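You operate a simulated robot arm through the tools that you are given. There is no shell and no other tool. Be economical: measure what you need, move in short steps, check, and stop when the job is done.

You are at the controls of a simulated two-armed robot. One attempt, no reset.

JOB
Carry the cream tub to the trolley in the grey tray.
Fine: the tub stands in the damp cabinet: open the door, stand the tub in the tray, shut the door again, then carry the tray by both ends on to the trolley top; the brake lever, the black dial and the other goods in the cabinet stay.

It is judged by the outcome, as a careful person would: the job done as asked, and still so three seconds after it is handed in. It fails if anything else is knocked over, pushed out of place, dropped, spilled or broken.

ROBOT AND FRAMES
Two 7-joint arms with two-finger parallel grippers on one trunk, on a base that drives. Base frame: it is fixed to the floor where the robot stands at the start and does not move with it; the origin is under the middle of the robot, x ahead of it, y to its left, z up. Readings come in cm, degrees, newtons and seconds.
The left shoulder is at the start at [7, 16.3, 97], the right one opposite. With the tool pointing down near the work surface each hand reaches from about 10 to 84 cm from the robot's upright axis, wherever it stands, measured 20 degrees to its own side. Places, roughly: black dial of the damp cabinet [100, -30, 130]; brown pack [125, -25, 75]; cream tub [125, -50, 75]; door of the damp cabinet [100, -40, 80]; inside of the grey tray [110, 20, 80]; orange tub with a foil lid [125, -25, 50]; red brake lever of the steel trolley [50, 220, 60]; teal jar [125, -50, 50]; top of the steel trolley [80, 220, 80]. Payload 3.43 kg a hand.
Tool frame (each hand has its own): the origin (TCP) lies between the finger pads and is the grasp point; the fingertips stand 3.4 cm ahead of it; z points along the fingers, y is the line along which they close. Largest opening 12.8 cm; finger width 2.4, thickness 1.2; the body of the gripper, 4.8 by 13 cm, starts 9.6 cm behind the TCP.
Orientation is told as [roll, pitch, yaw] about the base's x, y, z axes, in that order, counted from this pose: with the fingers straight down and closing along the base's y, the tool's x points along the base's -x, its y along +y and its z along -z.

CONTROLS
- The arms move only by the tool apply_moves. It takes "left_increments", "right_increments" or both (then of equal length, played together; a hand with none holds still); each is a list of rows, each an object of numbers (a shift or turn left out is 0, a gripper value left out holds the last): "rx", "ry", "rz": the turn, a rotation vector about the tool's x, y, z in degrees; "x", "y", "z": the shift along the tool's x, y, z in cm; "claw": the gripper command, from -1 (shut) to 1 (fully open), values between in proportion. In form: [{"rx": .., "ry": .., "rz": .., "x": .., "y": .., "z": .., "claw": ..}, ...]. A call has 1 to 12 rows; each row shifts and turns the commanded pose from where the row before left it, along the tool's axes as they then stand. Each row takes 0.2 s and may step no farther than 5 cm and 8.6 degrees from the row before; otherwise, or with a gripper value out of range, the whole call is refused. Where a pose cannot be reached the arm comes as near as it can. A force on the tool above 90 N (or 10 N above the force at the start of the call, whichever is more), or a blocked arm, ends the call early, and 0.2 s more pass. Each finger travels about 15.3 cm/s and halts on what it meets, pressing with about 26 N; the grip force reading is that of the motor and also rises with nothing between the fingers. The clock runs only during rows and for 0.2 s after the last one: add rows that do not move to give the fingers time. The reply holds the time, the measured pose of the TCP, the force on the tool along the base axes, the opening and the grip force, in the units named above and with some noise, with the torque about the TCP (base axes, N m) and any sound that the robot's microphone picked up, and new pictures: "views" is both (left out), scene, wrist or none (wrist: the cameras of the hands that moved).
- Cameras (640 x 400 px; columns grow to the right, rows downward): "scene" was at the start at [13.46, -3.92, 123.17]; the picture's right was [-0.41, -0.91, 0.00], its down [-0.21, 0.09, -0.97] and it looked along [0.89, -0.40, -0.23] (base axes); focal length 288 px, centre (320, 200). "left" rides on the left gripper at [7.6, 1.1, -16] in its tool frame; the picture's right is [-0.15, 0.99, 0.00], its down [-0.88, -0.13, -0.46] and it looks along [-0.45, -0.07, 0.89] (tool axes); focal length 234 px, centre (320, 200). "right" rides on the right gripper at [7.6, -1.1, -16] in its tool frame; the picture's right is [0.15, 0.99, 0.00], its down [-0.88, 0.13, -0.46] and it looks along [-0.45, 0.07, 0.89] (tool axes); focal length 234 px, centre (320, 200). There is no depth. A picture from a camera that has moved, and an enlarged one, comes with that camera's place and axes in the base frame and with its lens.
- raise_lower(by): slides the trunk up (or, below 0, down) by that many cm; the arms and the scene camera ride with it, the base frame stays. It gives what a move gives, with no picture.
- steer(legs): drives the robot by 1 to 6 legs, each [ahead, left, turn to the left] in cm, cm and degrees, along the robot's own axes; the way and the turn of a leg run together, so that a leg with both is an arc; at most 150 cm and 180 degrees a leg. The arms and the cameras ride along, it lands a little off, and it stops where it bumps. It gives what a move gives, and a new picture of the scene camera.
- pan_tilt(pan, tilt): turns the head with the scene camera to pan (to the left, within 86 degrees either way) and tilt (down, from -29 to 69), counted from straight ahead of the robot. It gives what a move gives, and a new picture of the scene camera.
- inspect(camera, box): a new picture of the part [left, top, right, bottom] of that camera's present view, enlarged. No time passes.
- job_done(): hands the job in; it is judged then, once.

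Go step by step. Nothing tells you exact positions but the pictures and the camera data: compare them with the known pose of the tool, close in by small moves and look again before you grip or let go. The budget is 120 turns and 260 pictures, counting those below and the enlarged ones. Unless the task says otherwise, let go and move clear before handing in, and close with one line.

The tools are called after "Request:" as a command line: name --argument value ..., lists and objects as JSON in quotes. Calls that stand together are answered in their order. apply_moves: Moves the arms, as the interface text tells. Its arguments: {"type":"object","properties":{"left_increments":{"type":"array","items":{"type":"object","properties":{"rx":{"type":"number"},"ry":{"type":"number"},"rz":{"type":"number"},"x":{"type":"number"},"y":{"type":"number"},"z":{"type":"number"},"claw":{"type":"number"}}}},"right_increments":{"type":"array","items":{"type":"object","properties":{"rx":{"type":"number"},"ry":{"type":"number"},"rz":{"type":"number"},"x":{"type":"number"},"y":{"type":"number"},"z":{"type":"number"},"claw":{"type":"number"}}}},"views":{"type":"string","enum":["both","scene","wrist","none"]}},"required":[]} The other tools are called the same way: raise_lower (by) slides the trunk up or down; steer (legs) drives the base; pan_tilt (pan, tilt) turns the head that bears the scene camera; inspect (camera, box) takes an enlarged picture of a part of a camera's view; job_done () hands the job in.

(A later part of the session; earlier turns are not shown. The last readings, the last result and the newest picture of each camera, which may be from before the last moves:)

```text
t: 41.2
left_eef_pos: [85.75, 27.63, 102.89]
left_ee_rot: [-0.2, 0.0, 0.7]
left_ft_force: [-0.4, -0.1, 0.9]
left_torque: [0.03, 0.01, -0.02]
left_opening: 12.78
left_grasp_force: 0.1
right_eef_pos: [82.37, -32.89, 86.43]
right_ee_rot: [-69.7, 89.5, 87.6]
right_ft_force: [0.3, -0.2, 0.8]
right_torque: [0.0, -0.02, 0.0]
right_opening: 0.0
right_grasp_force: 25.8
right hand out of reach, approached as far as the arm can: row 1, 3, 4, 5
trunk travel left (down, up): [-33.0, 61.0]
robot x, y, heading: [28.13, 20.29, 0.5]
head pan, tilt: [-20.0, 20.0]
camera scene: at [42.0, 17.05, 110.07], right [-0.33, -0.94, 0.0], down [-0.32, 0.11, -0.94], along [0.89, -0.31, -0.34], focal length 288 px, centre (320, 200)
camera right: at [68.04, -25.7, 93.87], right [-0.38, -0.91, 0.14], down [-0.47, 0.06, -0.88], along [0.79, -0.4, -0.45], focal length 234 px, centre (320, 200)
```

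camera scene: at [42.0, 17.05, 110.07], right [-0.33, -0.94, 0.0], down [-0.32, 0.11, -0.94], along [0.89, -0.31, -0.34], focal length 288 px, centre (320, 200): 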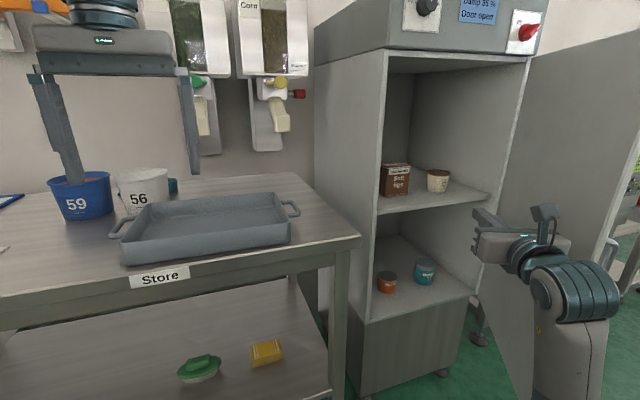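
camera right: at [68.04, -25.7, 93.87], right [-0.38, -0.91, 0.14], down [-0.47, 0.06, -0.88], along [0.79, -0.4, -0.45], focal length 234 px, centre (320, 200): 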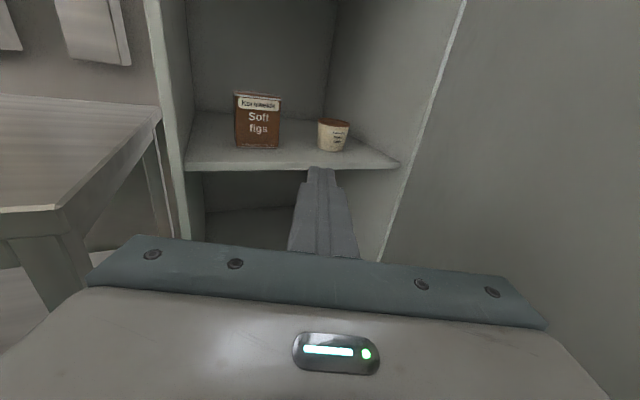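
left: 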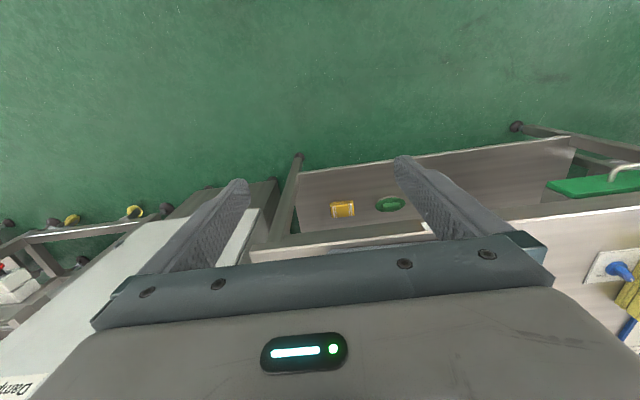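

The fingertips are close to the door's inner face. I drive the robot right gradually to push the door wider with the hand.

Request:
steer --legs '[[0, -14, 0]]'

```text
t: 42.6
left_eef_pos: [85.99, 13.47, 102.9]
left_ee_rot: [0.0, 0.0, 0.7]
left_ft_force: [0.1, -0.9, 0.4]
left_torque: [0.02, 0.02, 0.0]
left_opening: 12.78
left_grasp_force: 0.0
right_eef_pos: [82.57, -46.97, 86.42]
right_ee_rot: [-71.7, 89.4, 85.2]
right_ft_force: [0.5, -0.1, 0.0]
right_torque: [-0.06, -0.03, 0.02]
right_opening: 0.0
right_grasp_force: 26.3
trunk travel left (down, up): [-33.0, 61.0]
robot x, y, heading: [28.48, 5.85, 0.5]
head pan, tilt: [-20.0, 20.0]
camera scene: at [42.17, 2.89, 110.06], right [-0.33, -0.94, 0.0], down [-0.32, 0.11, -0.94], along [0.89, -0.31, -0.34], focal length 288 px, centre (320, 200)
```

scene: 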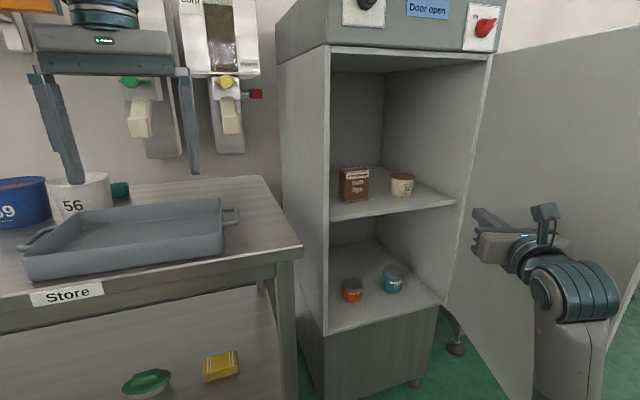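

No contact felt at the fingers yet. I look to the right to see the door and forearm.

Request:
pan_tilt --pan -50 --tilt 25

```text
t: 43.5
left_eef_pos: [86.01, 13.59, 102.71]
left_ee_rot: [-0.1, 0.1, 0.7]
left_ft_force: [-0.3, -0.6, -0.7]
left_torque: [0.0, 0.03, -0.02]
left_opening: 12.79
left_grasp_force: 0.0
right_eef_pos: [82.57, -47.05, 86.4]
right_ee_rot: [-73.0, 89.4, 84.2]
right_ft_force: [0.6, 0.4, 0.3]
right_torque: [0.0, 0.0, -0.01]
right_opening: 0.0
right_grasp_force: 26.3
trunk travel left (down, up): [-33.0, 61.0]
robot x, y, heading: [28.42, 6.12, 0.5]
head pan, tilt: [-50.0, 25.0]
camera scene: at [39.39, -0.9, 109.26], right [-0.76, -0.65, 0.0], down [-0.28, 0.32, -0.91], along [0.59, -0.69, -0.42], focal length 288 px, centre (320, 200)
```

scene: 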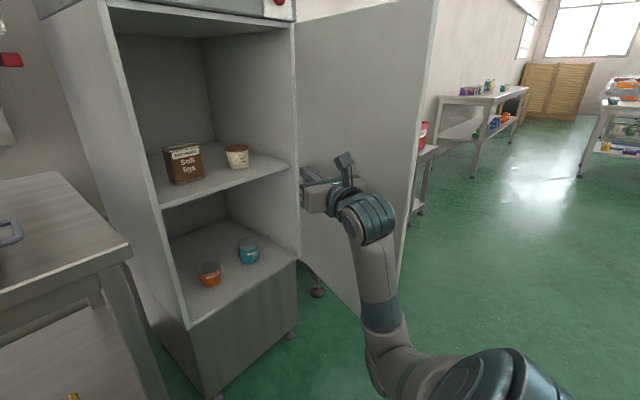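

The whole arm is on the inner side of the door, so I keep driving right to push it wider.

Request:
steer --legs '[[0, -14, 0]]'

```text
t: 44.8
left_eef_pos: [86.14, -0.78, 102.9]
left_ee_rot: [-0.1, 0.0, 0.6]
left_ft_force: [-0.8, -0.8, -0.3]
left_torque: [0.05, -0.03, 0.03]
left_opening: 12.81
left_grasp_force: 0.2
right_eef_pos: [82.52, -61.24, 86.35]
right_ee_rot: [-72.4, 89.4, 84.8]
right_ft_force: [-0.8, -1.3, -0.8]
right_torque: [0.01, -0.01, 0.04]
right_opening: 0.03
right_grasp_force: 25.4
trunk travel left (down, up): [-33.0, 61.0]
robot x, y, heading: [28.44, -8.06, 0.8]
head pan, tilt: [-50.0, 25.0]
camera scene: at [39.53, -15.12, 109.25], right [-0.76, -0.65, 0.0], down [-0.28, 0.32, -0.91], along [0.59, -0.69, -0.42], focal length 288 px, centre (320, 200)
```

scene: 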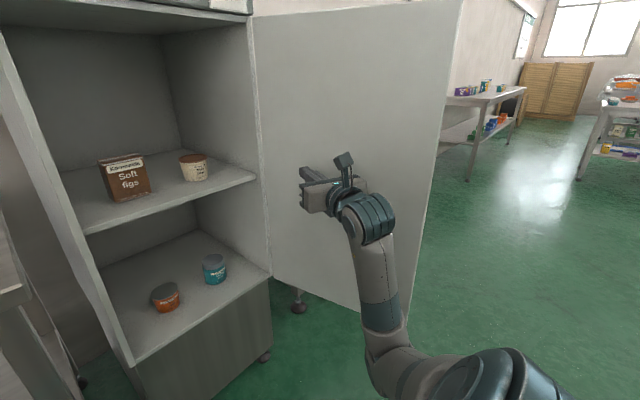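

The door is now at about 95 degrees. I push a bit more to get clearance.

Request:
steer --legs '[[0, -12, 0]]'

```text
t: 46.1
left_eef_pos: [86.06, -11.56, 102.87]
left_ee_rot: [0.0, -0.1, 0.6]
left_ft_force: [-0.4, 0.2, 0.3]
left_torque: [0.0, -0.03, 0.02]
left_opening: 12.81
left_grasp_force: 0.0
right_eef_pos: [82.78, -70.59, 86.35]
right_ee_rot: [-81.3, 89.8, 77.7]
right_ft_force: [-8.7, 4.2, 0.1]
right_torque: [-0.05, -0.08, -0.02]
right_opening: 0.0
right_grasp_force: 26.3
trunk travel left (down, up): [-33.0, 61.0]
robot x, y, heading: [28.83, -18.82, 1.1]
head pan, tilt: [-50.0, 25.0]
stopped in leg 1: the force on the tool passed its limit (the readings are from after the stop); the commanded pose is now the measured one
camera scene: at [39.51, -25.77, 109.28], right [-0.76, -0.65, 0.0], down [-0.27, 0.32, -0.91], along [0.59, -0.69, -0.42], focal length 288 px, centre (320, 200)
```

scene: 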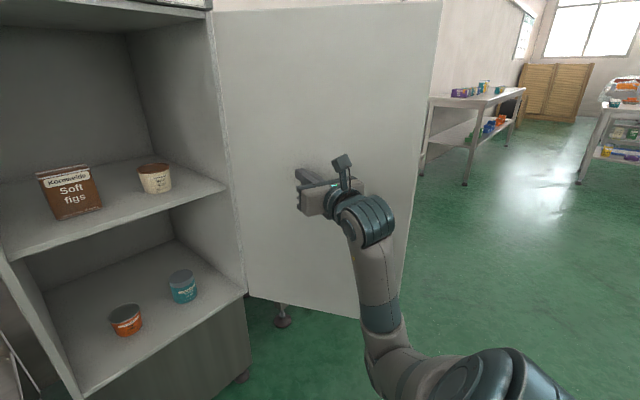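

The door is now around 115-120 degrees open and the tub is at about (120, -52, 82), roughly 9 cm wide. I drive left to free the hand from the door, and look.

Request:
steer --legs '[[0, 10, 0]]'

Request:
apply_moves --right_increments '[{"claw": 0.9}, {"claw": 0.9}, {"claw": 0.9}, {"claw": 0.9}]' --views "wrist"

```text
t: 47.2
left_eef_pos: [86.08, -1.54, 102.73]
left_ee_rot: [0.0, 0.2, 0.5]
left_ft_force: [-0.1, -0.2, 0.6]
left_torque: [-0.06, 0.01, 0.01]
left_opening: 12.79
left_grasp_force: 0.0
right_eef_pos: [82.5, -60.69, 86.24]
right_ee_rot: [-43.7, 89.8, 115.1]
right_ft_force: [0.4, 1.1, 0.6]
right_torque: [-0.02, 0.01, 0.0]
right_opening: 0.0
right_grasp_force: 25.6
trunk travel left (down, up): [-33.0, 61.0]
robot x, y, heading: [28.73, -8.85, 0.5]
head pan, tilt: [-50.0, 25.0]
camera scene: at [39.48, -15.72, 109.26], right [-0.76, -0.65, 0.0], down [-0.27, 0.32, -0.91], along [0.59, -0.69, -0.42], focal length 288 px, centre (320, 200)
```

scene: 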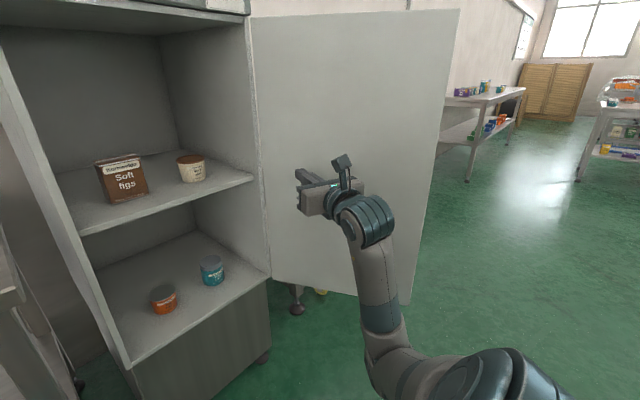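

```text
t: 48.2
left_eef_pos: [86.01, -1.55, 102.74]
left_ee_rot: [-0.1, 0.1, 0.5]
left_ft_force: [0.6, 0.2, 0.3]
left_torque: [-0.02, 0.01, -0.02]
left_opening: 12.8
left_grasp_force: 0.1
right_eef_pos: [82.61, -60.77, 86.21]
right_ee_rot: [-49.1, 89.7, 109.8]
right_ft_force: [1.1, -1.1, 0.8]
right_torque: [0.04, 0.0, 0.0]
right_opening: 12.16
right_grasp_force: 0.0
trunk travel left (down, up): [-33.0, 61.0]
robot x, y, heading: [28.87, -8.81, 0.7]
head pan, tilt: [-50.0, 25.0]
camera right: at [68.12, -53.91, 93.7], right [-0.36, -0.92, 0.14], down [-0.47, 0.05, -0.88], along [0.81, -0.38, -0.45], focal length 234 px, centre (320, 200)
```

right: 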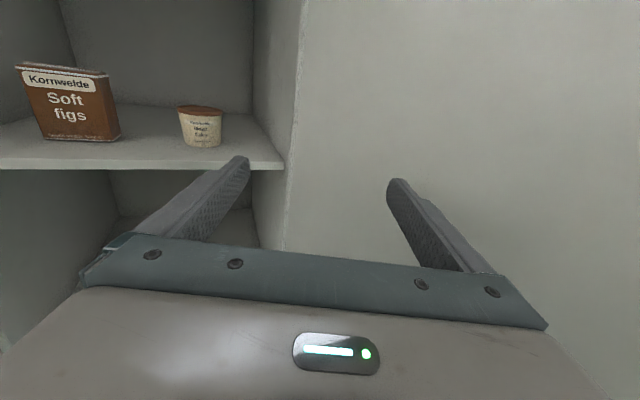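

From the hand camera, the tub is at about (120, -51, 82.5), which agrees. I straighten the hand and line it up in front of the tub.

Request:
apply_moves --right_increments '[{"rx": 7.5, "z": -1.1, "y": -2.8}, {"rx": 7.5, "z": -0.7, "y": -3}, {"rx": 7.3, "z": -0.3, "y": -3}, {"y": -0.7, "z": 3}, {"z": 4}, {"z": 4}, {}]' --views "both"

```text
t: 49.9
left_eef_pos: [86.05, -1.6, 102.76]
left_ee_rot: [0.0, 0.1, 0.4]
left_ft_force: [0.5, -0.4, 0.7]
left_torque: [-0.01, 0.0, 0.02]
left_opening: 12.78
left_grasp_force: 0.0
right_eef_pos: [94.14, -51.15, 86.33]
right_ee_rot: [-71.7, 89.7, 109.5]
right_ft_force: [0.2, 0.3, -0.5]
right_torque: [-0.01, 0.01, -0.03]
right_opening: 12.16
right_grasp_force: 0.1
right hand out of reach, approached as far as the arm can: row 2
trunk travel left (down, up): [-33.0, 61.0]
robot x, y, heading: [28.47, -9.09, 0.5]
head pan, tilt: [-50.0, 25.0]
camera scene: at [39.47, -15.83, 109.26], right [-0.76, -0.65, 0.0], down [-0.27, 0.32, -0.91], along [0.59, -0.69, -0.42], focal length 288 px, centre (320, 200)
camera right: at [78.25, -50.29, 93.78], right [0.02, -0.99, 0.14], down [-0.45, -0.14, -0.88], along [0.89, -0.05, -0.45], focal length 234 px, centre (320, 200)
```

scene: 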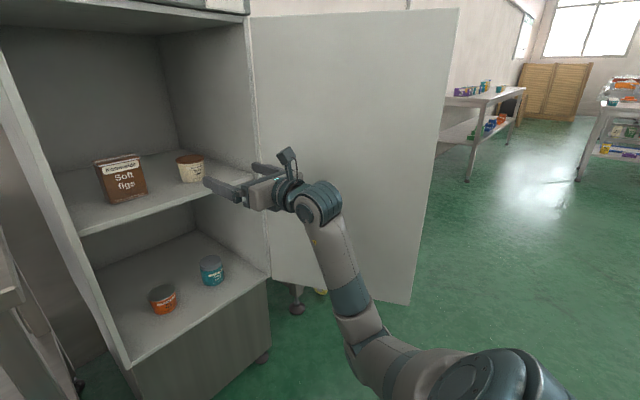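
right: 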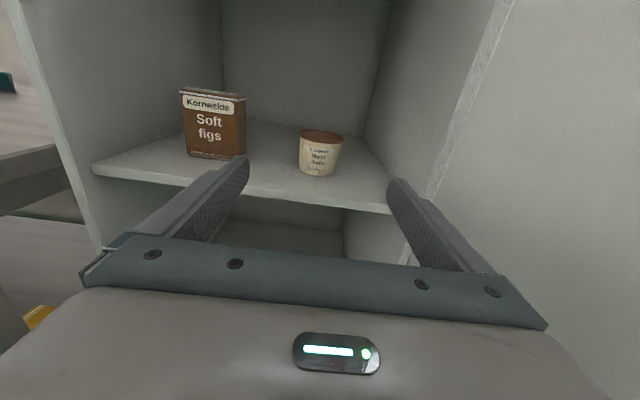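

The tub sits centrally between the fingers' line, 8 cm wide on a shelf at about z=78. I lower to z≈83 and move in over the shelf.

Request:
apply_moves --right_increments '[{"x": -3.2}, {"z": 4}, {"z": 4}, {"z": 4}, {}]' --views "both"

```text
t: 51.0
left_eef_pos: [86.17, -1.52, 102.78]
left_ee_rot: [0.0, 0.2, 0.6]
left_ft_force: [-0.3, 0.3, 0.2]
left_torque: [-0.01, -0.02, 0.02]
left_opening: 12.78
left_grasp_force: 0.1
right_eef_pos: [106.32, -50.69, 82.96]
right_ee_rot: [-72.7, 89.7, 108.4]
right_ft_force: [-0.7, 0.4, -0.1]
right_torque: [0.02, 0.02, 0.01]
right_opening: 12.14
right_grasp_force: 0.1
trunk travel left (down, up): [-33.0, 61.0]
robot x, y, heading: [28.43, -8.87, 0.6]
head pan, tilt: [-50.0, 25.0]
camera scene: at [39.47, -15.84, 109.26], right [-0.76, -0.65, 0.0], down [-0.27, 0.32, -0.91], along [0.59, -0.69, -0.42], focal length 288 px, centre (320, 200)
camera right: at [90.22, -49.92, 90.36], right [0.02, -0.99, 0.14], down [-0.45, -0.14, -0.88], along [0.89, -0.05, -0.45], focal length 234 px, centre (320, 200)
```

scene: 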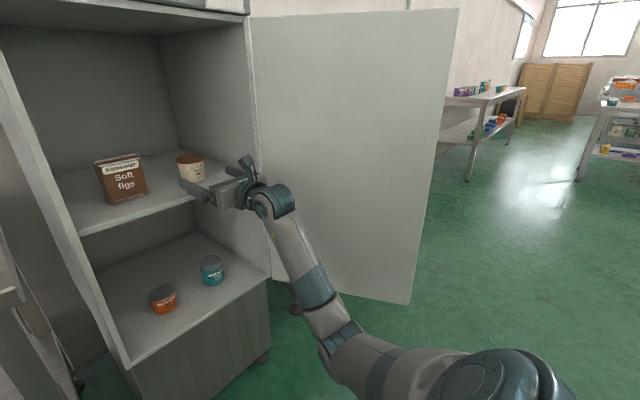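
right: 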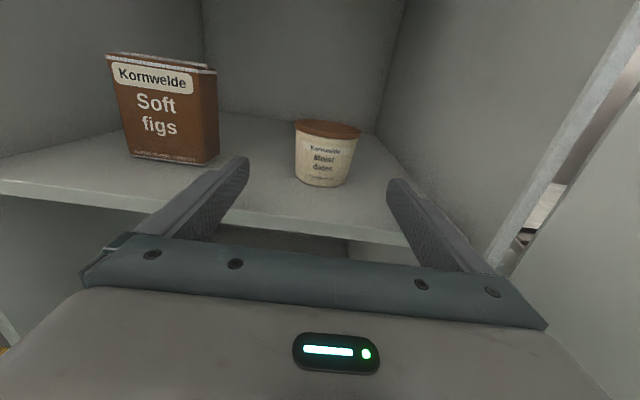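

I trim 0.8 cm to the right and advance further around the tub.

Request:
apply_moves --right_increments '[{"y": 0.8}, {"z": 3}, {"z": 3}, {}]' --views "wrist"

Request:
inspect --camera "scene" --box '[140, 130, 300, 230]'

```text
t: 52.0
left_eef_pos: [86.16, -1.63, 102.76]
left_ee_rot: [0.0, 0.1, 0.5]
left_ft_force: [-0.9, 0.0, 0.2]
left_torque: [0.0, -0.02, -0.02]
left_opening: 12.83
left_grasp_force: 0.0
right_eef_pos: [112.09, -51.49, 83.24]
right_ee_rot: [-74.9, 89.8, 106.2]
right_ft_force: [-1.0, 0.4, -0.6]
right_torque: [-0.01, -0.03, -0.04]
right_opening: 12.14
right_grasp_force: 0.0
trunk travel left (down, up): [-33.0, 61.0]
robot x, y, heading: [28.4, -8.81, 0.0]
head pan, tilt: [-50.0, 25.0]
camera right: at [96.07, -50.63, 90.56], right [0.02, -0.99, 0.14], down [-0.45, -0.14, -0.88], along [0.89, -0.05, -0.45], focal length 234 px, centre (320, 200)
```

right: 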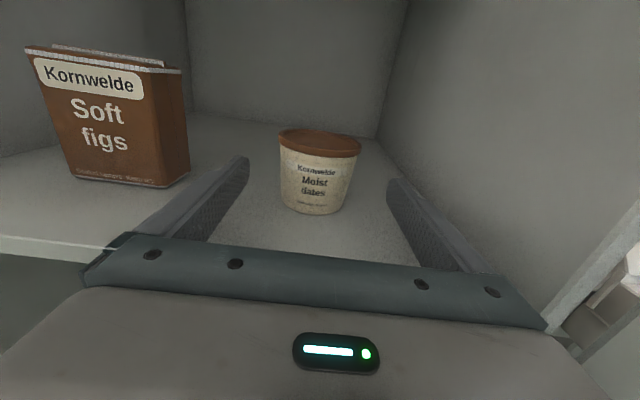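

```text
4.00 times, centred on (220, 180) of scene
camera zoom: at [39.48, -15.83, 109.26], right [-0.76, -0.65, 0.0], down [-0.27, 0.32, -0.91], along [0.59, -0.69, -0.42], focal length 1153 px, centre (720, 280)
```

zoom: 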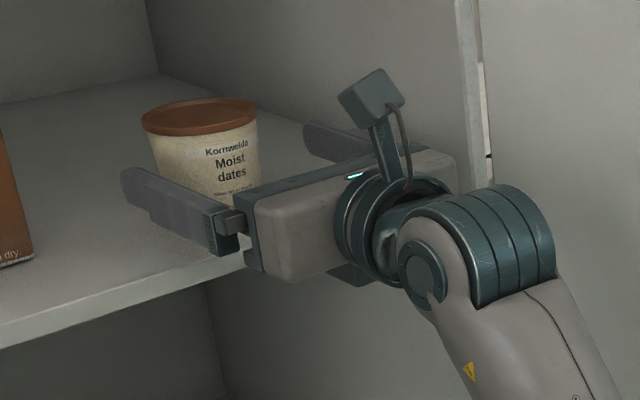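

The shelf is at about z=80 and the tub's centre at about x=117.5. I rise slightly and advance 5 cm.

Request:
apply_moves --right_increments '[{"x": 0.5, "z": 1}, {"z": 2}, {"z": 2}, {}]' --views "wrist"

Request:
inspect --camera "scene" --box '[140, 130, 300, 230]'

```text
t: 53.0
left_eef_pos: [86.05, -1.57, 102.76]
left_ee_rot: [0.0, 0.1, 0.6]
left_ft_force: [0.6, -0.2, -0.1]
left_torque: [-0.04, 0.01, -0.02]
left_opening: 12.83
left_grasp_force: 0.0
right_eef_pos: [116.91, -51.42, 83.57]
right_ee_rot: [-69.2, 89.8, 112.0]
right_ft_force: [-19.6, 4.3, -5.6]
right_torque: [0.24, 0.06, -0.78]
right_opening: 12.15
right_grasp_force: 0.1
trunk travel left (down, up): [-33.0, 61.0]
robot x, y, heading: [28.69, -8.73, 0.3]
head pan, tilt: [-50.0, 25.0]
camera right: at [100.99, -50.58, 91.01], right [0.02, -0.99, 0.14], down [-0.45, -0.14, -0.88], along [0.89, -0.05, -0.45], focal length 234 px, centre (320, 200)
```

right: 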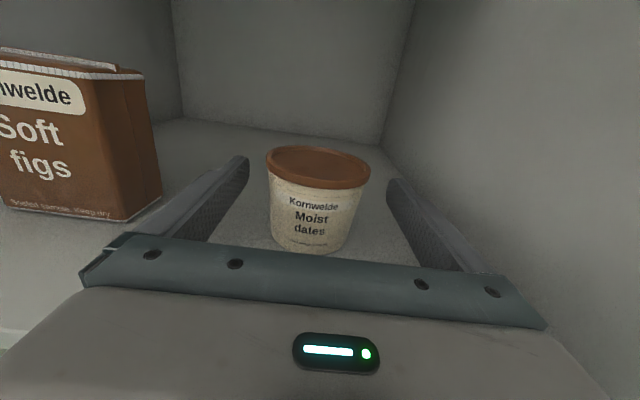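

```text
4.00 times, centred on (220, 180) of scene
camera zoom: at [39.33, -15.82, 109.26], right [-0.76, -0.65, 0.0], down [-0.27, 0.32, -0.91], along [0.59, -0.69, -0.42], focal length 1153 px, centre (720, 280)
```

zoom: 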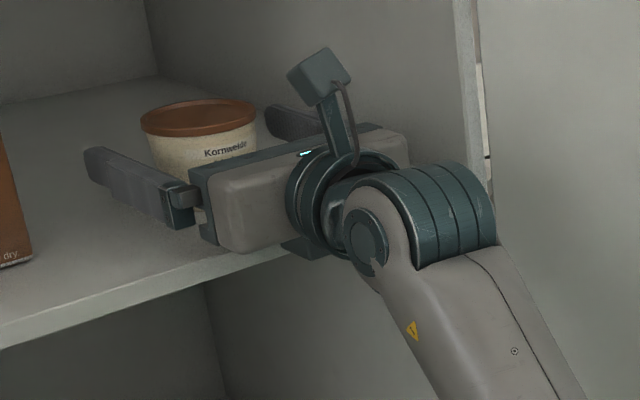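

The underside of the hand lightly touches the shelf edge. The tub is between the fingers, so I ease back slightly and close on it.

Request:
apply_moves --right_increments '[{"z": -0.5, "x": 0.3}, {"claw": 0.4}, {"claw": -0.1}, {"claw": -0.5}, {"claw": -0.5}, {"claw": -0.5}, {}]' --views "wrist"

```text
t: 54.6
left_eef_pos: [86.13, -1.55, 102.81]
left_ee_rot: [0.0, 0.1, 0.6]
left_ft_force: [0.0, 0.3, 1.3]
left_torque: [-0.02, -0.04, -0.03]
left_opening: 12.78
left_grasp_force: 0.0
right_eef_pos: [116.56, -51.5, 83.92]
right_ee_rot: [-82.5, 89.8, 98.6]
right_ft_force: [2.0, 0.1, 4.9]
right_torque: [-0.19, -0.05, 0.1]
right_opening: 7.15
right_grasp_force: 26.3
trunk travel left (down, up): [-33.0, 61.0]
robot x, y, heading: [28.41, -9.19, 0.5]
head pan, tilt: [-50.0, 25.0]
camera right: at [100.57, -50.61, 91.31], right [0.02, -0.99, 0.14], down [-0.45, -0.14, -0.88], along [0.89, -0.05, -0.45], focal length 234 px, centre (320, 200)
```

right: 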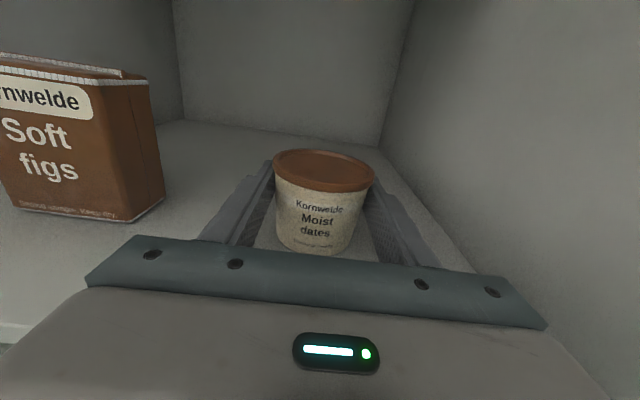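

The tub is held (7.15 cm). I lift it and draw it straight out.

Request:
apply_moves --right_increments '[{"x": 1.5}, {"x": 1.5}, {"x": 1.5}, {"z": -3}, {"z": -4}, {"z": -4}, {"z": -4}, {"z": -4}, {"z": -4}, {}]' --views "both"

```text
t: 56.9
left_eef_pos: [86.1, -1.72, 102.72]
left_ee_rot: [0.0, 0.2, 0.6]
left_ft_force: [0.3, 0.5, 0.6]
left_torque: [0.01, 0.01, -0.01]
left_opening: 12.8
left_grasp_force: 0.0
right_eef_pos: [93.44, -51.83, 88.33]
right_ee_rot: [-65.8, 89.6, 115.2]
right_ft_force: [0.4, -0.6, -1.2]
right_torque: [-0.01, -0.02, -0.02]
right_opening: 7.16
right_grasp_force: 25.8
trunk travel left (down, up): [-33.0, 61.0]
robot x, y, heading: [28.58, -8.74, 0.7]
head pan, tilt: [-50.0, 25.0]
camera scene: at [39.52, -15.83, 109.25], right [-0.76, -0.65, 0.0], down [-0.28, 0.32, -0.91], along [0.59, -0.69, -0.42], focal length 288 px, centre (320, 200)
camera right: at [77.52, -51.01, 95.8], right [0.02, -0.99, 0.14], down [-0.46, -0.14, -0.88], along [0.89, -0.05, -0.45], focal length 234 px, centre (320, 200)
```

scene: 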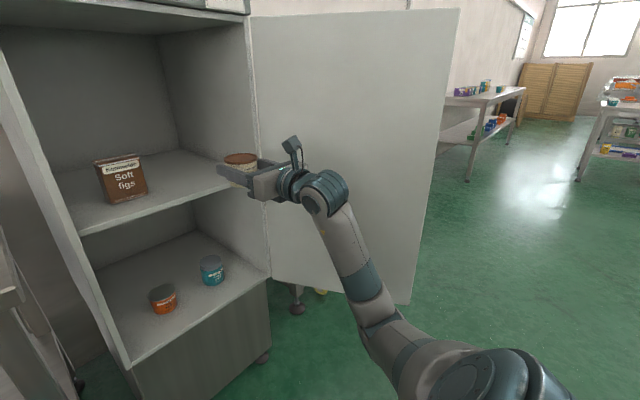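
right: 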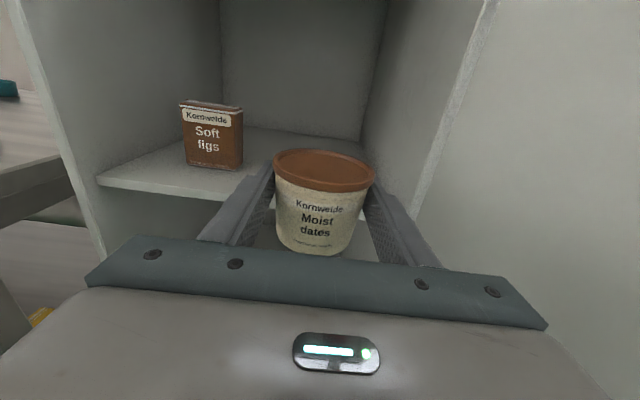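

The tub is out and the other goods stand undisturbed. Since the tray has a rim, I plan to set the tub on the free table end and regrip it from above with the left hand. I pull back and look at the table.

Request:
apply_moves --right_increments '[{"z": -4, "x": 1}, {"z": -4, "x": 1}, {"z": -4, "x": 1}, {"x": 1}, {}]' --views "none"

Request:
pan_tilt --pan 0 --tilt 35

Request:
steer --legs '[[0, 30, 0]]'

```text
t: 58.0
left_eef_pos: [86.06, -1.65, 102.62]
left_ee_rot: [-0.1, 0.1, 0.4]
left_ft_force: [0.5, 0.0, 0.4]
left_torque: [0.02, 0.0, -0.01]
left_opening: 12.78
left_grasp_force: 0.0
right_eef_pos: [81.91, -52.72, 92.6]
right_ee_rot: [-72.0, 89.7, 109.1]
right_ft_force: [-0.3, 0.7, -1.8]
right_torque: [-0.06, 0.02, 0.02]
right_opening: 7.12
right_grasp_force: 26.1
right hand out of reach, approached as far as the arm can: row 3
trunk travel left (down, up): [-33.0, 61.0]
robot x, y, heading: [28.47, -8.82, 0.3]
head pan, tilt: [-50.0, 25.0]
```

```text
t: 59.2
left_eef_pos: [86.03, -1.56, 102.81]
left_ee_rot: [0.1, 0.0, 0.4]
left_ft_force: [0.1, 0.4, 0.6]
left_torque: [-0.02, 0.02, -0.01]
left_opening: 12.81
left_grasp_force: 0.1
right_eef_pos: [82.11, -52.69, 92.54]
right_ee_rot: [-70.6, 89.6, 110.7]
right_ft_force: [-0.4, -0.1, -2.1]
right_torque: [0.0, 0.07, 0.01]
right_opening: 7.16
right_grasp_force: 26.4
trunk travel left (down, up): [-33.0, 61.0]
robot x, y, heading: [28.56, -8.88, 0.6]
head pan, tilt: [0.0, 35.0]
camera scene: at [42.31, -8.76, 107.68], right [0.01, -1.0, 0.0], down [-0.57, 0.0, -0.82], along [0.82, 0.01, -0.57], focal length 288 px, centre (320, 200)
```

scene: 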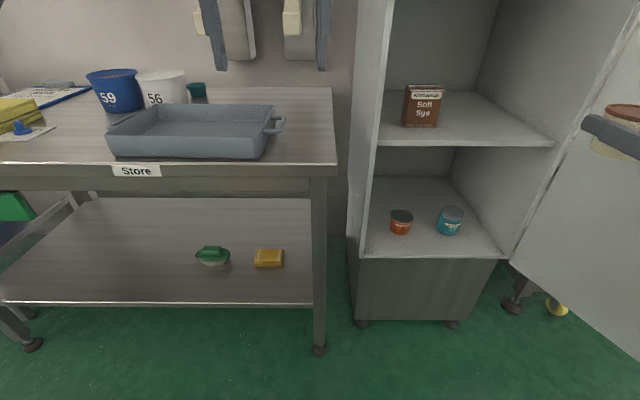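

```text
t: 61.2
left_eef_pos: [85.91, 27.81, 102.74]
left_ee_rot: [0.0, 0.0, 0.4]
left_ft_force: [-0.3, 0.5, 0.3]
left_torque: [0.02, 0.01, 0.0]
left_opening: 12.8
left_grasp_force: 0.1
right_eef_pos: [81.74, -23.2, 92.55]
right_ee_rot: [-67.6, 89.7, 113.3]
right_ft_force: [0.9, 0.1, -1.0]
right_torque: [-0.01, 0.02, -0.01]
right_opening: 7.14
right_grasp_force: 26.7
trunk travel left (down, up): [-33.0, 61.0]
robot x, y, heading: [28.33, 20.72, 0.4]
head pan, tilt: [0.0, 35.0]
camera scene: at [42.05, 20.75, 107.68], right [0.01, -1.0, 0.0], down [-0.57, -0.01, -0.82], along [0.82, 0.01, -0.57], focal length 288 px, centre (320, 200)
```

scene: 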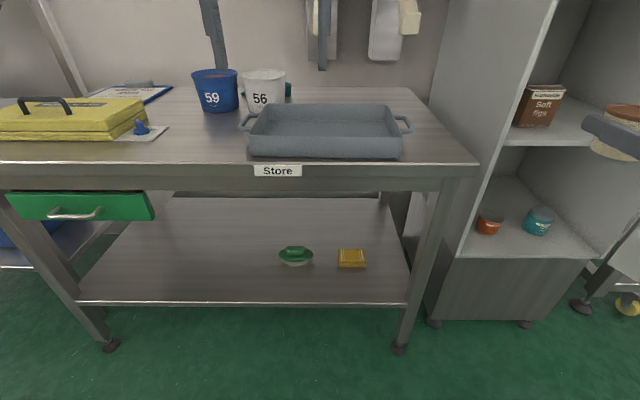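

Measured: table top at z≈79.4, front edge x≈96, right corner y≈-12.5; tray about x 98.5–119.5, y 3–37, rim z≈84.7, handles reaching y≈-1.8 and 40. I set the tub on the free right front corner of the table at about (101.5, -7.7).

Request:
steer --legs '[[0, 15.5, 0]]'

Request:
apply_moves --right_increments '[{"z": 4}, {"z": 4}, {"z": 4}, {}]' --views "both"

```text
t: 62.6
left_eef_pos: [85.73, 43.16, 102.7]
left_ee_rot: [-0.1, 0.1, 0.3]
left_ft_force: [-0.5, -0.5, -1.0]
left_torque: [-0.04, 0.02, -0.02]
left_opening: 12.8
left_grasp_force: 0.1
right_eef_pos: [81.6, -7.9, 92.72]
right_ee_rot: [-66.2, 89.7, 114.7]
right_ft_force: [0.4, -0.1, -1.0]
right_torque: [-0.02, 0.01, -0.04]
right_opening: 7.15
right_grasp_force: 26.0
trunk travel left (down, up): [-33.0, 61.0]
robot x, y, heading: [28.28, 36.05, 0.4]
head pan, tilt: [0.0, 35.0]
camera scene: at [41.94, 36.2, 107.68], right [0.01, -1.0, 0.0], down [-0.57, 0.0, -0.82], along [0.82, 0.0, -0.57], focal length 288 px, centre (320, 200)
```

scene: 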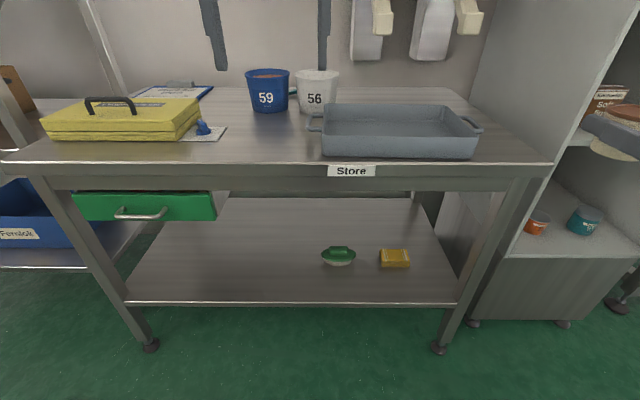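

```text
t: 63.6
left_eef_pos: [85.78, 43.11, 102.77]
left_ee_rot: [0.1, 0.1, 0.4]
left_ft_force: [-0.8, -0.4, -0.3]
left_torque: [0.0, 0.0, -0.02]
left_opening: 12.79
left_grasp_force: 0.1
right_eef_pos: [93.71, -7.81, 92.5]
right_ee_rot: [-70.8, 89.7, 110.0]
right_ft_force: [-0.1, -0.3, -1.8]
right_torque: [0.01, 0.0, 0.03]
right_opening: 7.15
right_grasp_force: 25.5
trunk travel left (down, up): [-33.0, 61.0]
robot x, y, heading: [27.93, 36.22, 0.1]
head pan, tilt: [0.0, 35.0]
camera scene: at [41.92, 36.1, 107.68], right [0.01, -1.0, 0.0], down [-0.57, 0.0, -0.82], along [0.82, 0.01, -0.57], focal length 288 px, centre (320, 200)
camera right: at [77.62, -6.94, 99.98], right [0.02, -0.99, 0.14], down [-0.46, -0.13, -0.88], along [0.89, -0.05, -0.45], focal length 234 px, centre (320, 200)
```

scene: 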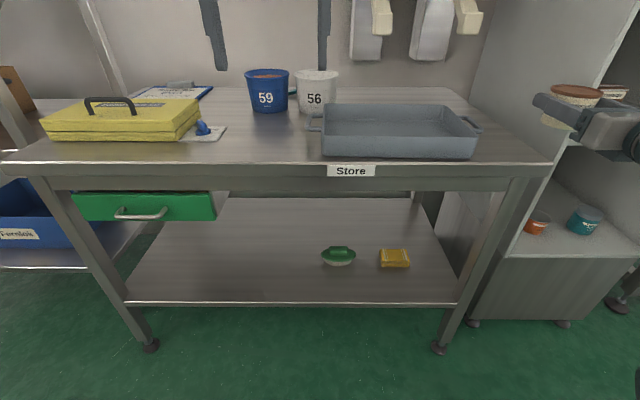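
right: 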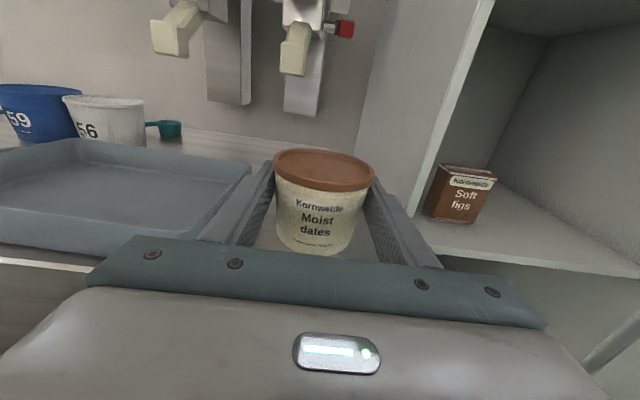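

I move over the table corner and lower in steps.

Request:
apply_moves --right_increments '[{"z": 3.5}, {"z": 3.3}, {"x": -2}, {"x": -2.5}, {}]' --views "both"

Request:
inspect --camera "scene" --box '[440, 60, 640, 185]'

```text
t: 64.8
left_eef_pos: [85.85, 43.1, 102.72]
left_ee_rot: [0.0, 0.2, 0.3]
left_ft_force: [-0.1, -0.2, -0.6]
left_torque: [0.01, -0.03, -0.01]
left_opening: 12.79
left_grasp_force: 0.1
right_eef_pos: [100.27, -7.55, 88.21]
right_ee_rot: [-70.5, 89.7, 110.6]
right_ft_force: [0.0, -0.3, -1.3]
right_torque: [0.01, 0.02, 0.02]
right_opening: 7.12
right_grasp_force: 26.1
trunk travel left (down, up): [-33.0, 61.0]
robot x, y, heading: [28.17, 36.08, 0.2]
head pan, tilt: [0.0, 35.0]
camera scene: at [41.94, 36.11, 107.68], right [0.01, -1.0, 0.0], down [-0.57, 0.0, -0.82], along [0.82, 0.01, -0.57], focal length 288 px, centre (320, 200)
camera right: at [84.25, -6.78, 95.54], right [0.02, -0.99, 0.14], down [-0.46, -0.13, -0.88], along [0.89, -0.05, -0.45], focal length 234 px, centre (320, 200)
```

scene: 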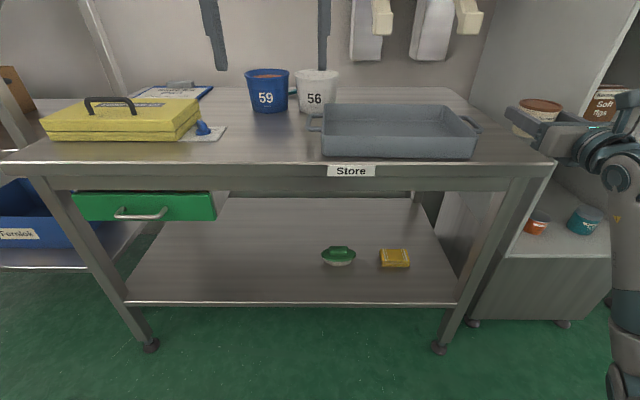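
right: 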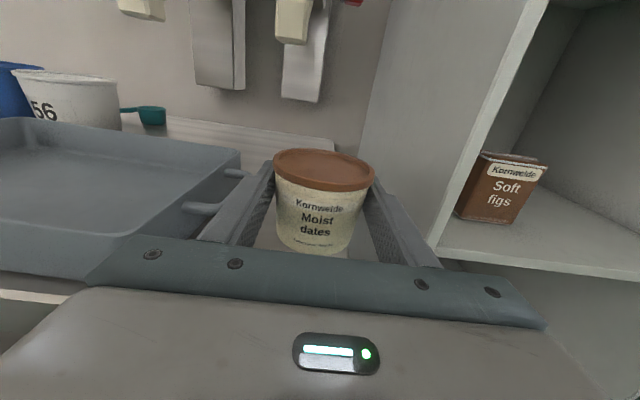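

```text
3.20 times, centred on (540, 122) of scene
camera zoom: at [41.94, 36.11, 107.68], right [0.01, -1.0, 0.0], down [-0.57, 0.0, -0.82], along [0.82, 0.01, -0.57], focal length 922 px, centre (-384, 448)
```

zoom: 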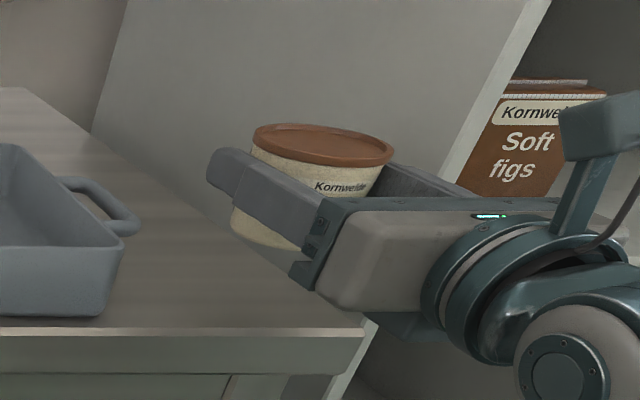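

The left finger would pass close to the tray handle, so I shift 0.8 cm right and 0.7 cm back, then lower to the table.

Request:
apply_moves --right_increments '[{"y": 0.9, "z": -0.7}, {"x": -1.5}, {"x": -1.5}, {"x": -0.8}, {}]' --views "wrist"

Request:
inspect --camera "scene" --box '[440, 60, 640, 185]'

```text
t: 66.0
left_eef_pos: [85.75, 43.11, 102.71]
left_ee_rot: [0.0, 0.1, 0.4]
left_ft_force: [0.8, -0.4, 0.1]
left_torque: [0.01, -0.02, -0.01]
left_opening: 12.8
left_grasp_force: 0.0
right_eef_pos: [99.6, -8.52, 84.32]
right_ee_rot: [-67.3, 89.7, 113.6]
right_ft_force: [-0.5, 0.6, -1.6]
right_torque: [-0.02, -0.02, 0.01]
right_opening: 7.12
right_grasp_force: 26.5
trunk travel left (down, up): [-33.0, 61.0]
robot x, y, heading: [28.14, 36.26, 0.4]
head pan, tilt: [0.0, 35.0]
camera right: at [83.68, -7.67, 91.69], right [0.02, -0.99, 0.14], down [-0.46, -0.13, -0.88], along [0.89, -0.05, -0.45], focal length 234 px, centre (320, 200)
```

right: 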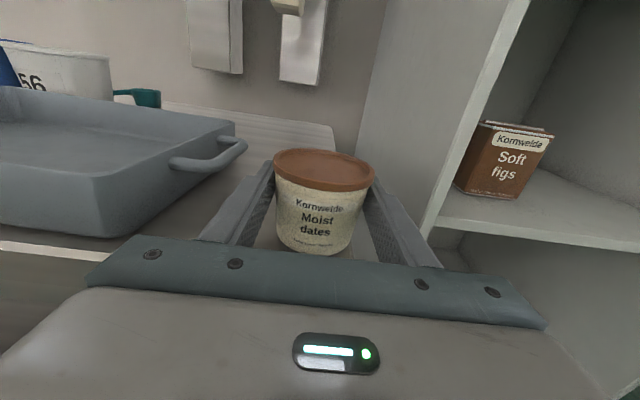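

```text
3.20 times, centred on (540, 122) of scene
camera zoom: at [41.95, 36.1, 107.68], right [0.01, -1.0, 0.0], down [-0.57, 0.0, -0.82], along [0.82, 0.01, -0.57], focal length 922 px, centre (-384, 448)
```

zoom: 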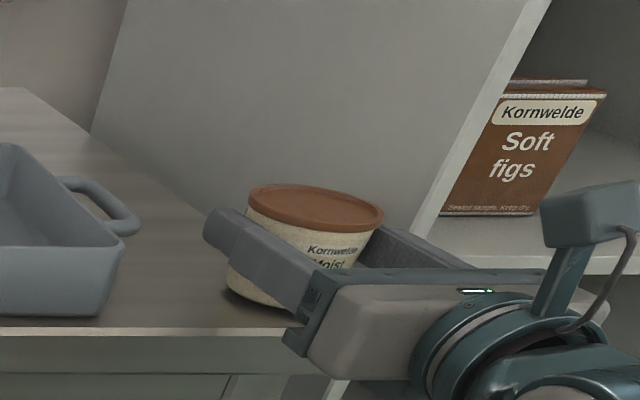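

Nearly down; I lower in fine steps until it touches.

Request:
apply_moves --right_increments '[{"x": -0.4}, {"x": -0.4}, {}, {}]' --views "none"

```text
t: 67.0
left_eef_pos: [85.77, 43.25, 102.75]
left_ee_rot: [0.0, -0.1, 0.3]
left_ft_force: [0.0, 0.0, -0.1]
left_torque: [-0.02, 0.01, -0.01]
left_opening: 12.81
left_grasp_force: 0.1
right_eef_pos: [99.51, -8.54, 83.72]
right_ee_rot: [-135.2, 89.7, 45.8]
right_ft_force: [5.2, -1.0, 14.9]
right_torque: [-0.16, 0.17, 0.04]
right_opening: 7.15
right_grasp_force: 26.5
trunk travel left (down, up): [-33.0, 61.0]
robot x, y, heading: [28.34, 36.22, 0.3]
head pan, tilt: [0.0, 35.0]
```

It touches the table (15 N up). I open moderately and back straight off.

Request:
apply_moves --right_increments '[{"x": 0.15, "claw": 0.3}, {"claw": 0.35}, {"claw": 0.35}, {"z": -3}, {"z": -4}, {"z": -4}, {"z": -4}, {"z": -2}, {}]' --views "both"

Request:
inspect --camera "scene" --box '[440, 60, 640, 185]'

```text
t: 69.0
left_eef_pos: [85.81, 43.15, 102.84]
left_ee_rot: [0.0, 0.2, 0.3]
left_ft_force: [-0.4, -0.2, -0.1]
left_torque: [-0.01, 0.0, 0.01]
left_opening: 12.77
left_grasp_force: 0.0
right_eef_pos: [82.67, -8.72, 83.64]
right_ee_rot: [-66.3, 89.7, 114.7]
right_ft_force: [-0.1, 0.2, 0.8]
right_torque: [0.01, -0.01, 0.0]
right_opening: 8.66
right_grasp_force: 0.1
trunk travel left (down, up): [-33.0, 61.0]
robot x, y, heading: [28.23, 36.4, 0.5]
head pan, tilt: [0.0, 35.0]
camera scene: at [41.93, 36.12, 107.68], right [0.01, -1.0, 0.0], down [-0.57, 0.0, -0.82], along [0.82, 0.01, -0.57], focal length 288 px, centre (320, 200)
camera right: at [66.76, -7.83, 91.07], right [0.02, -0.99, 0.14], down [-0.46, -0.13, -0.88], along [0.89, -0.05, -0.45], focal length 234 px, centre (320, 200)
```

scene: 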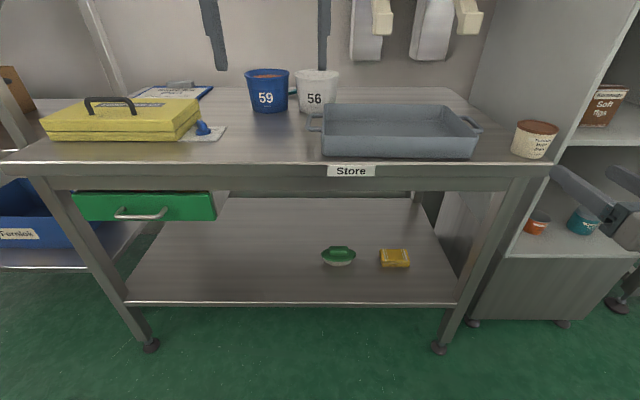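
right: 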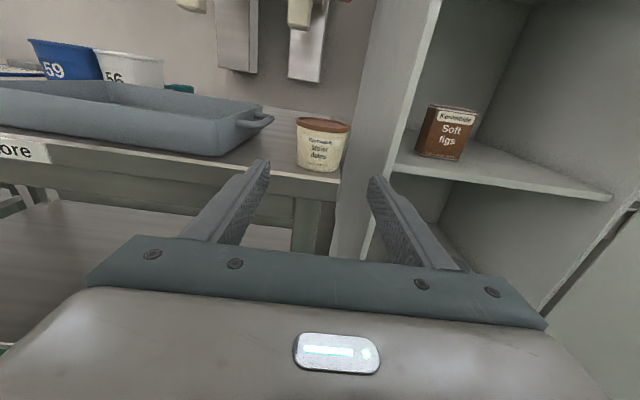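

```text
3.20 times, centred on (540, 122) of scene
camera zoom: at [41.93, 36.12, 107.68], right [0.01, -1.0, 0.0], down [-0.57, 0.0, -0.82], along [0.82, 0.01, -0.57], focal length 922 px, centre (-384, 448)
```

zoom: 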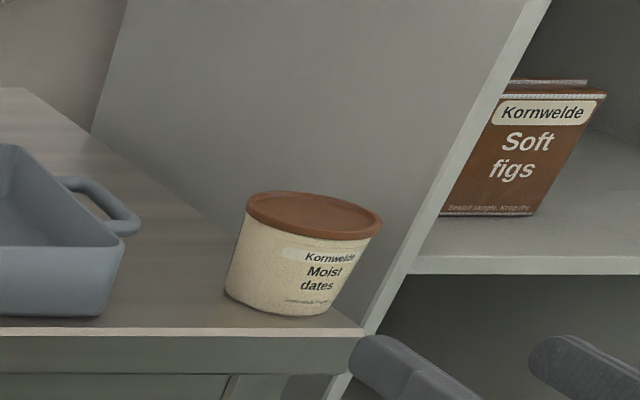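

The tub stands well on the table corner. Now I drive right so that the left hand, which points down, can reach it from above.

Request:
steer --legs '[[0, -48, 0]]'

Request:
apply_moves --left_increments '[{"x": -4, "claw": 0.7}, {"x": -4}, {"x": -4, "y": -1.5}, {"x": -2, "y": -1.5}, {}]' --views "both"

```text
t: 71.9
left_eef_pos: [86.05, -5.12, 102.74]
left_ee_rot: [0.0, 0.0, 0.2]
left_ft_force: [0.3, -0.2, 0.3]
left_torque: [0.0, -0.01, 0.03]
left_opening: 12.79
left_grasp_force: 0.1
right_eef_pos: [82.89, -56.9, 83.58]
right_ee_rot: [-73.2, 89.7, 107.6]
right_ft_force: [-0.3, -0.2, 0.1]
right_torque: [0.03, 0.0, 0.02]
right_opening: 8.65
right_grasp_force: 0.1
trunk travel left (down, up): [-33.0, 61.0]
robot x, y, heading: [28.0, -12.12, 0.2]
head pan, tilt: [0.0, 35.0]
camera scene: at [42.16, -11.99, 107.68], right [0.0, -1.0, 0.0], down [-0.57, 0.0, -0.82], along [0.82, 0.0, -0.57], focal length 288 px, centre (320, 200)
```

scene: 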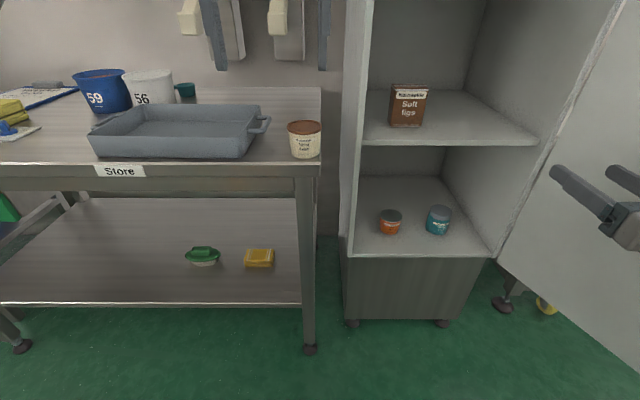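

```text
t: 73.1
left_eef_pos: [96.75, -7.03, 102.27]
left_ee_rot: [0.0, 0.1, 0.1]
left_ft_force: [0.3, -1.1, 0.1]
left_torque: [0.0, -0.02, -0.01]
left_opening: 10.89
left_grasp_force: 0.2
left hand out of reach, approached as far as the arm can: row 3, 4
right_eef_pos: [82.78, -57.0, 83.58]
right_ee_rot: [-71.4, 89.8, 109.4]
right_ft_force: [-0.3, 0.3, 0.4]
right_torque: [-0.06, 0.02, 0.03]
right_opening: 8.65
right_grasp_force: 0.0
trunk travel left (down, up): [-33.0, 61.0]
robot x, y, heading: [28.75, -12.16, 0.1]
head pan, tilt: [0.0, 35.0]
camera scene: at [42.16, -11.95, 107.68], right [0.0, -1.0, 0.0], down [-0.57, 0.0, -0.82], along [0.82, 0.0, -0.57], focal length 288 px, centre (320, 200)
camera left: at [89.16, -5.76, 118.25], right [0.14, 0.99, 0.0], down [0.88, -0.13, 0.45], along [0.45, -0.07, -0.89], focal length 234 px, centre (320, 200)
```

scene: 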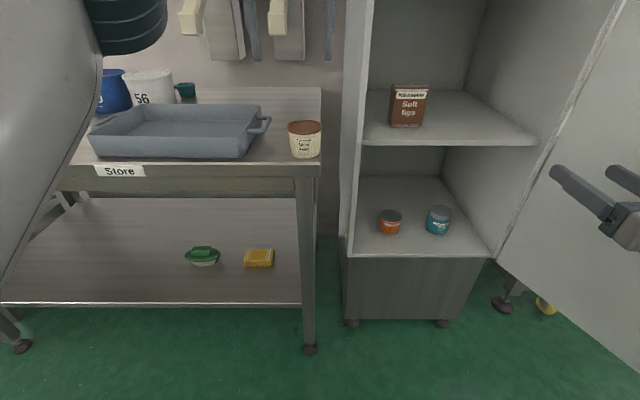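
left: 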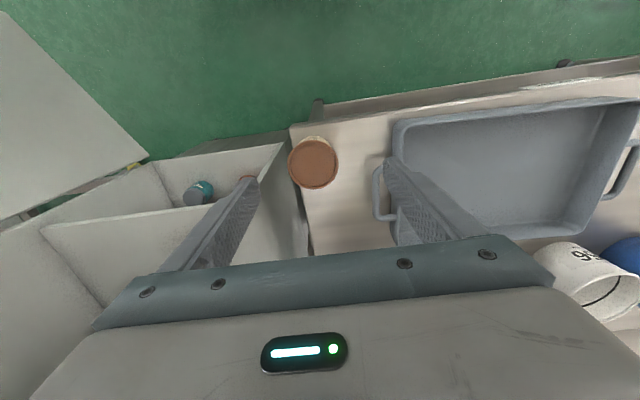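

The tub's lid centre is at about (99.3, -8.2). The left arm is at its reach limit, so I drive 4 cm ahead and 1 cm right.

Request:
steer --legs '[[4, -1, 0]]'

Request:
apply_moves --left_increments '[{"x": 1}, {"z": 3}, {"z": 3}, {}]' --views "wrist"

```text
t: 74.0
left_eef_pos: [100.99, -8.1, 102.12]
left_ee_rot: [0.0, 0.2, 0.3]
left_ft_force: [-0.2, 0.0, -0.4]
left_torque: [0.01, 0.04, 0.0]
left_opening: 10.89
left_grasp_force: 0.1
right_eef_pos: [86.85, -57.9, 83.5]
right_ee_rot: [-59.4, 89.7, 121.3]
right_ft_force: [-0.2, 0.0, 0.1]
right_torque: [0.0, -0.04, 0.01]
right_opening: 8.62
right_grasp_force: 0.0
trunk travel left (down, up): [-33.0, 61.0]
robot x, y, heading: [32.55, -12.78, 0.1]
head pan, tilt: [0.0, 35.0]
camera scene: at [46.23, -12.98, 107.65], right [0.0, -1.0, 0.0], down [-0.57, 0.0, -0.82], along [0.82, 0.0, -0.57], focal length 288 px, centre (320, 200)
```

scene: 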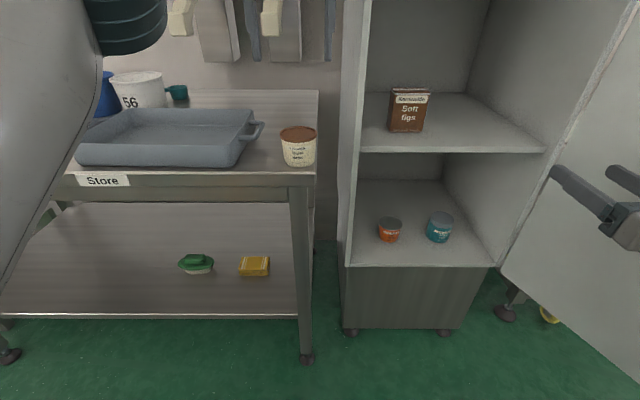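

```text
t: 75.0
left_eef_pos: [99.72, -7.92, 96.2]
left_ee_rot: [0.0, 0.1, 0.3]
left_ft_force: [0.4, 0.6, -0.4]
left_torque: [-0.03, -0.05, 0.01]
left_opening: 10.88
left_grasp_force: 0.0
right_eef_pos: [86.77, -57.88, 83.6]
right_ee_rot: [-73.2, 89.7, 107.6]
right_ft_force: [0.6, -1.0, -0.5]
right_torque: [-0.01, 0.03, 0.02]
right_opening: 8.66
right_grasp_force: 0.1
trunk travel left (down, up): [-33.0, 61.0]
robot x, y, heading: [32.22, -12.77, 0.1]
head pan, tilt: [0.0, 35.0]
camera left: at [92.09, -6.73, 112.17], right [0.14, 0.99, 0.0], down [0.88, -0.13, 0.45], along [0.45, -0.07, -0.89], focal length 234 px, centre (320, 200)
```

left: 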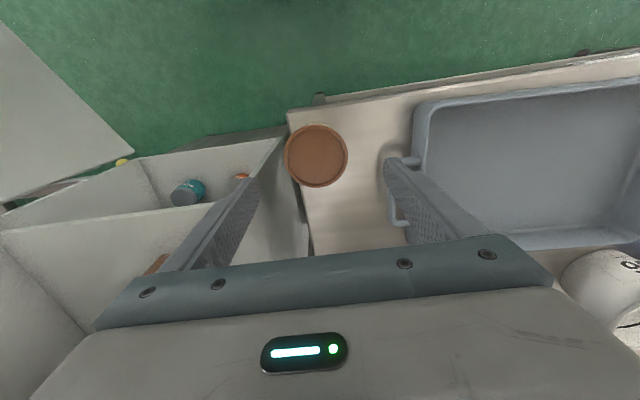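

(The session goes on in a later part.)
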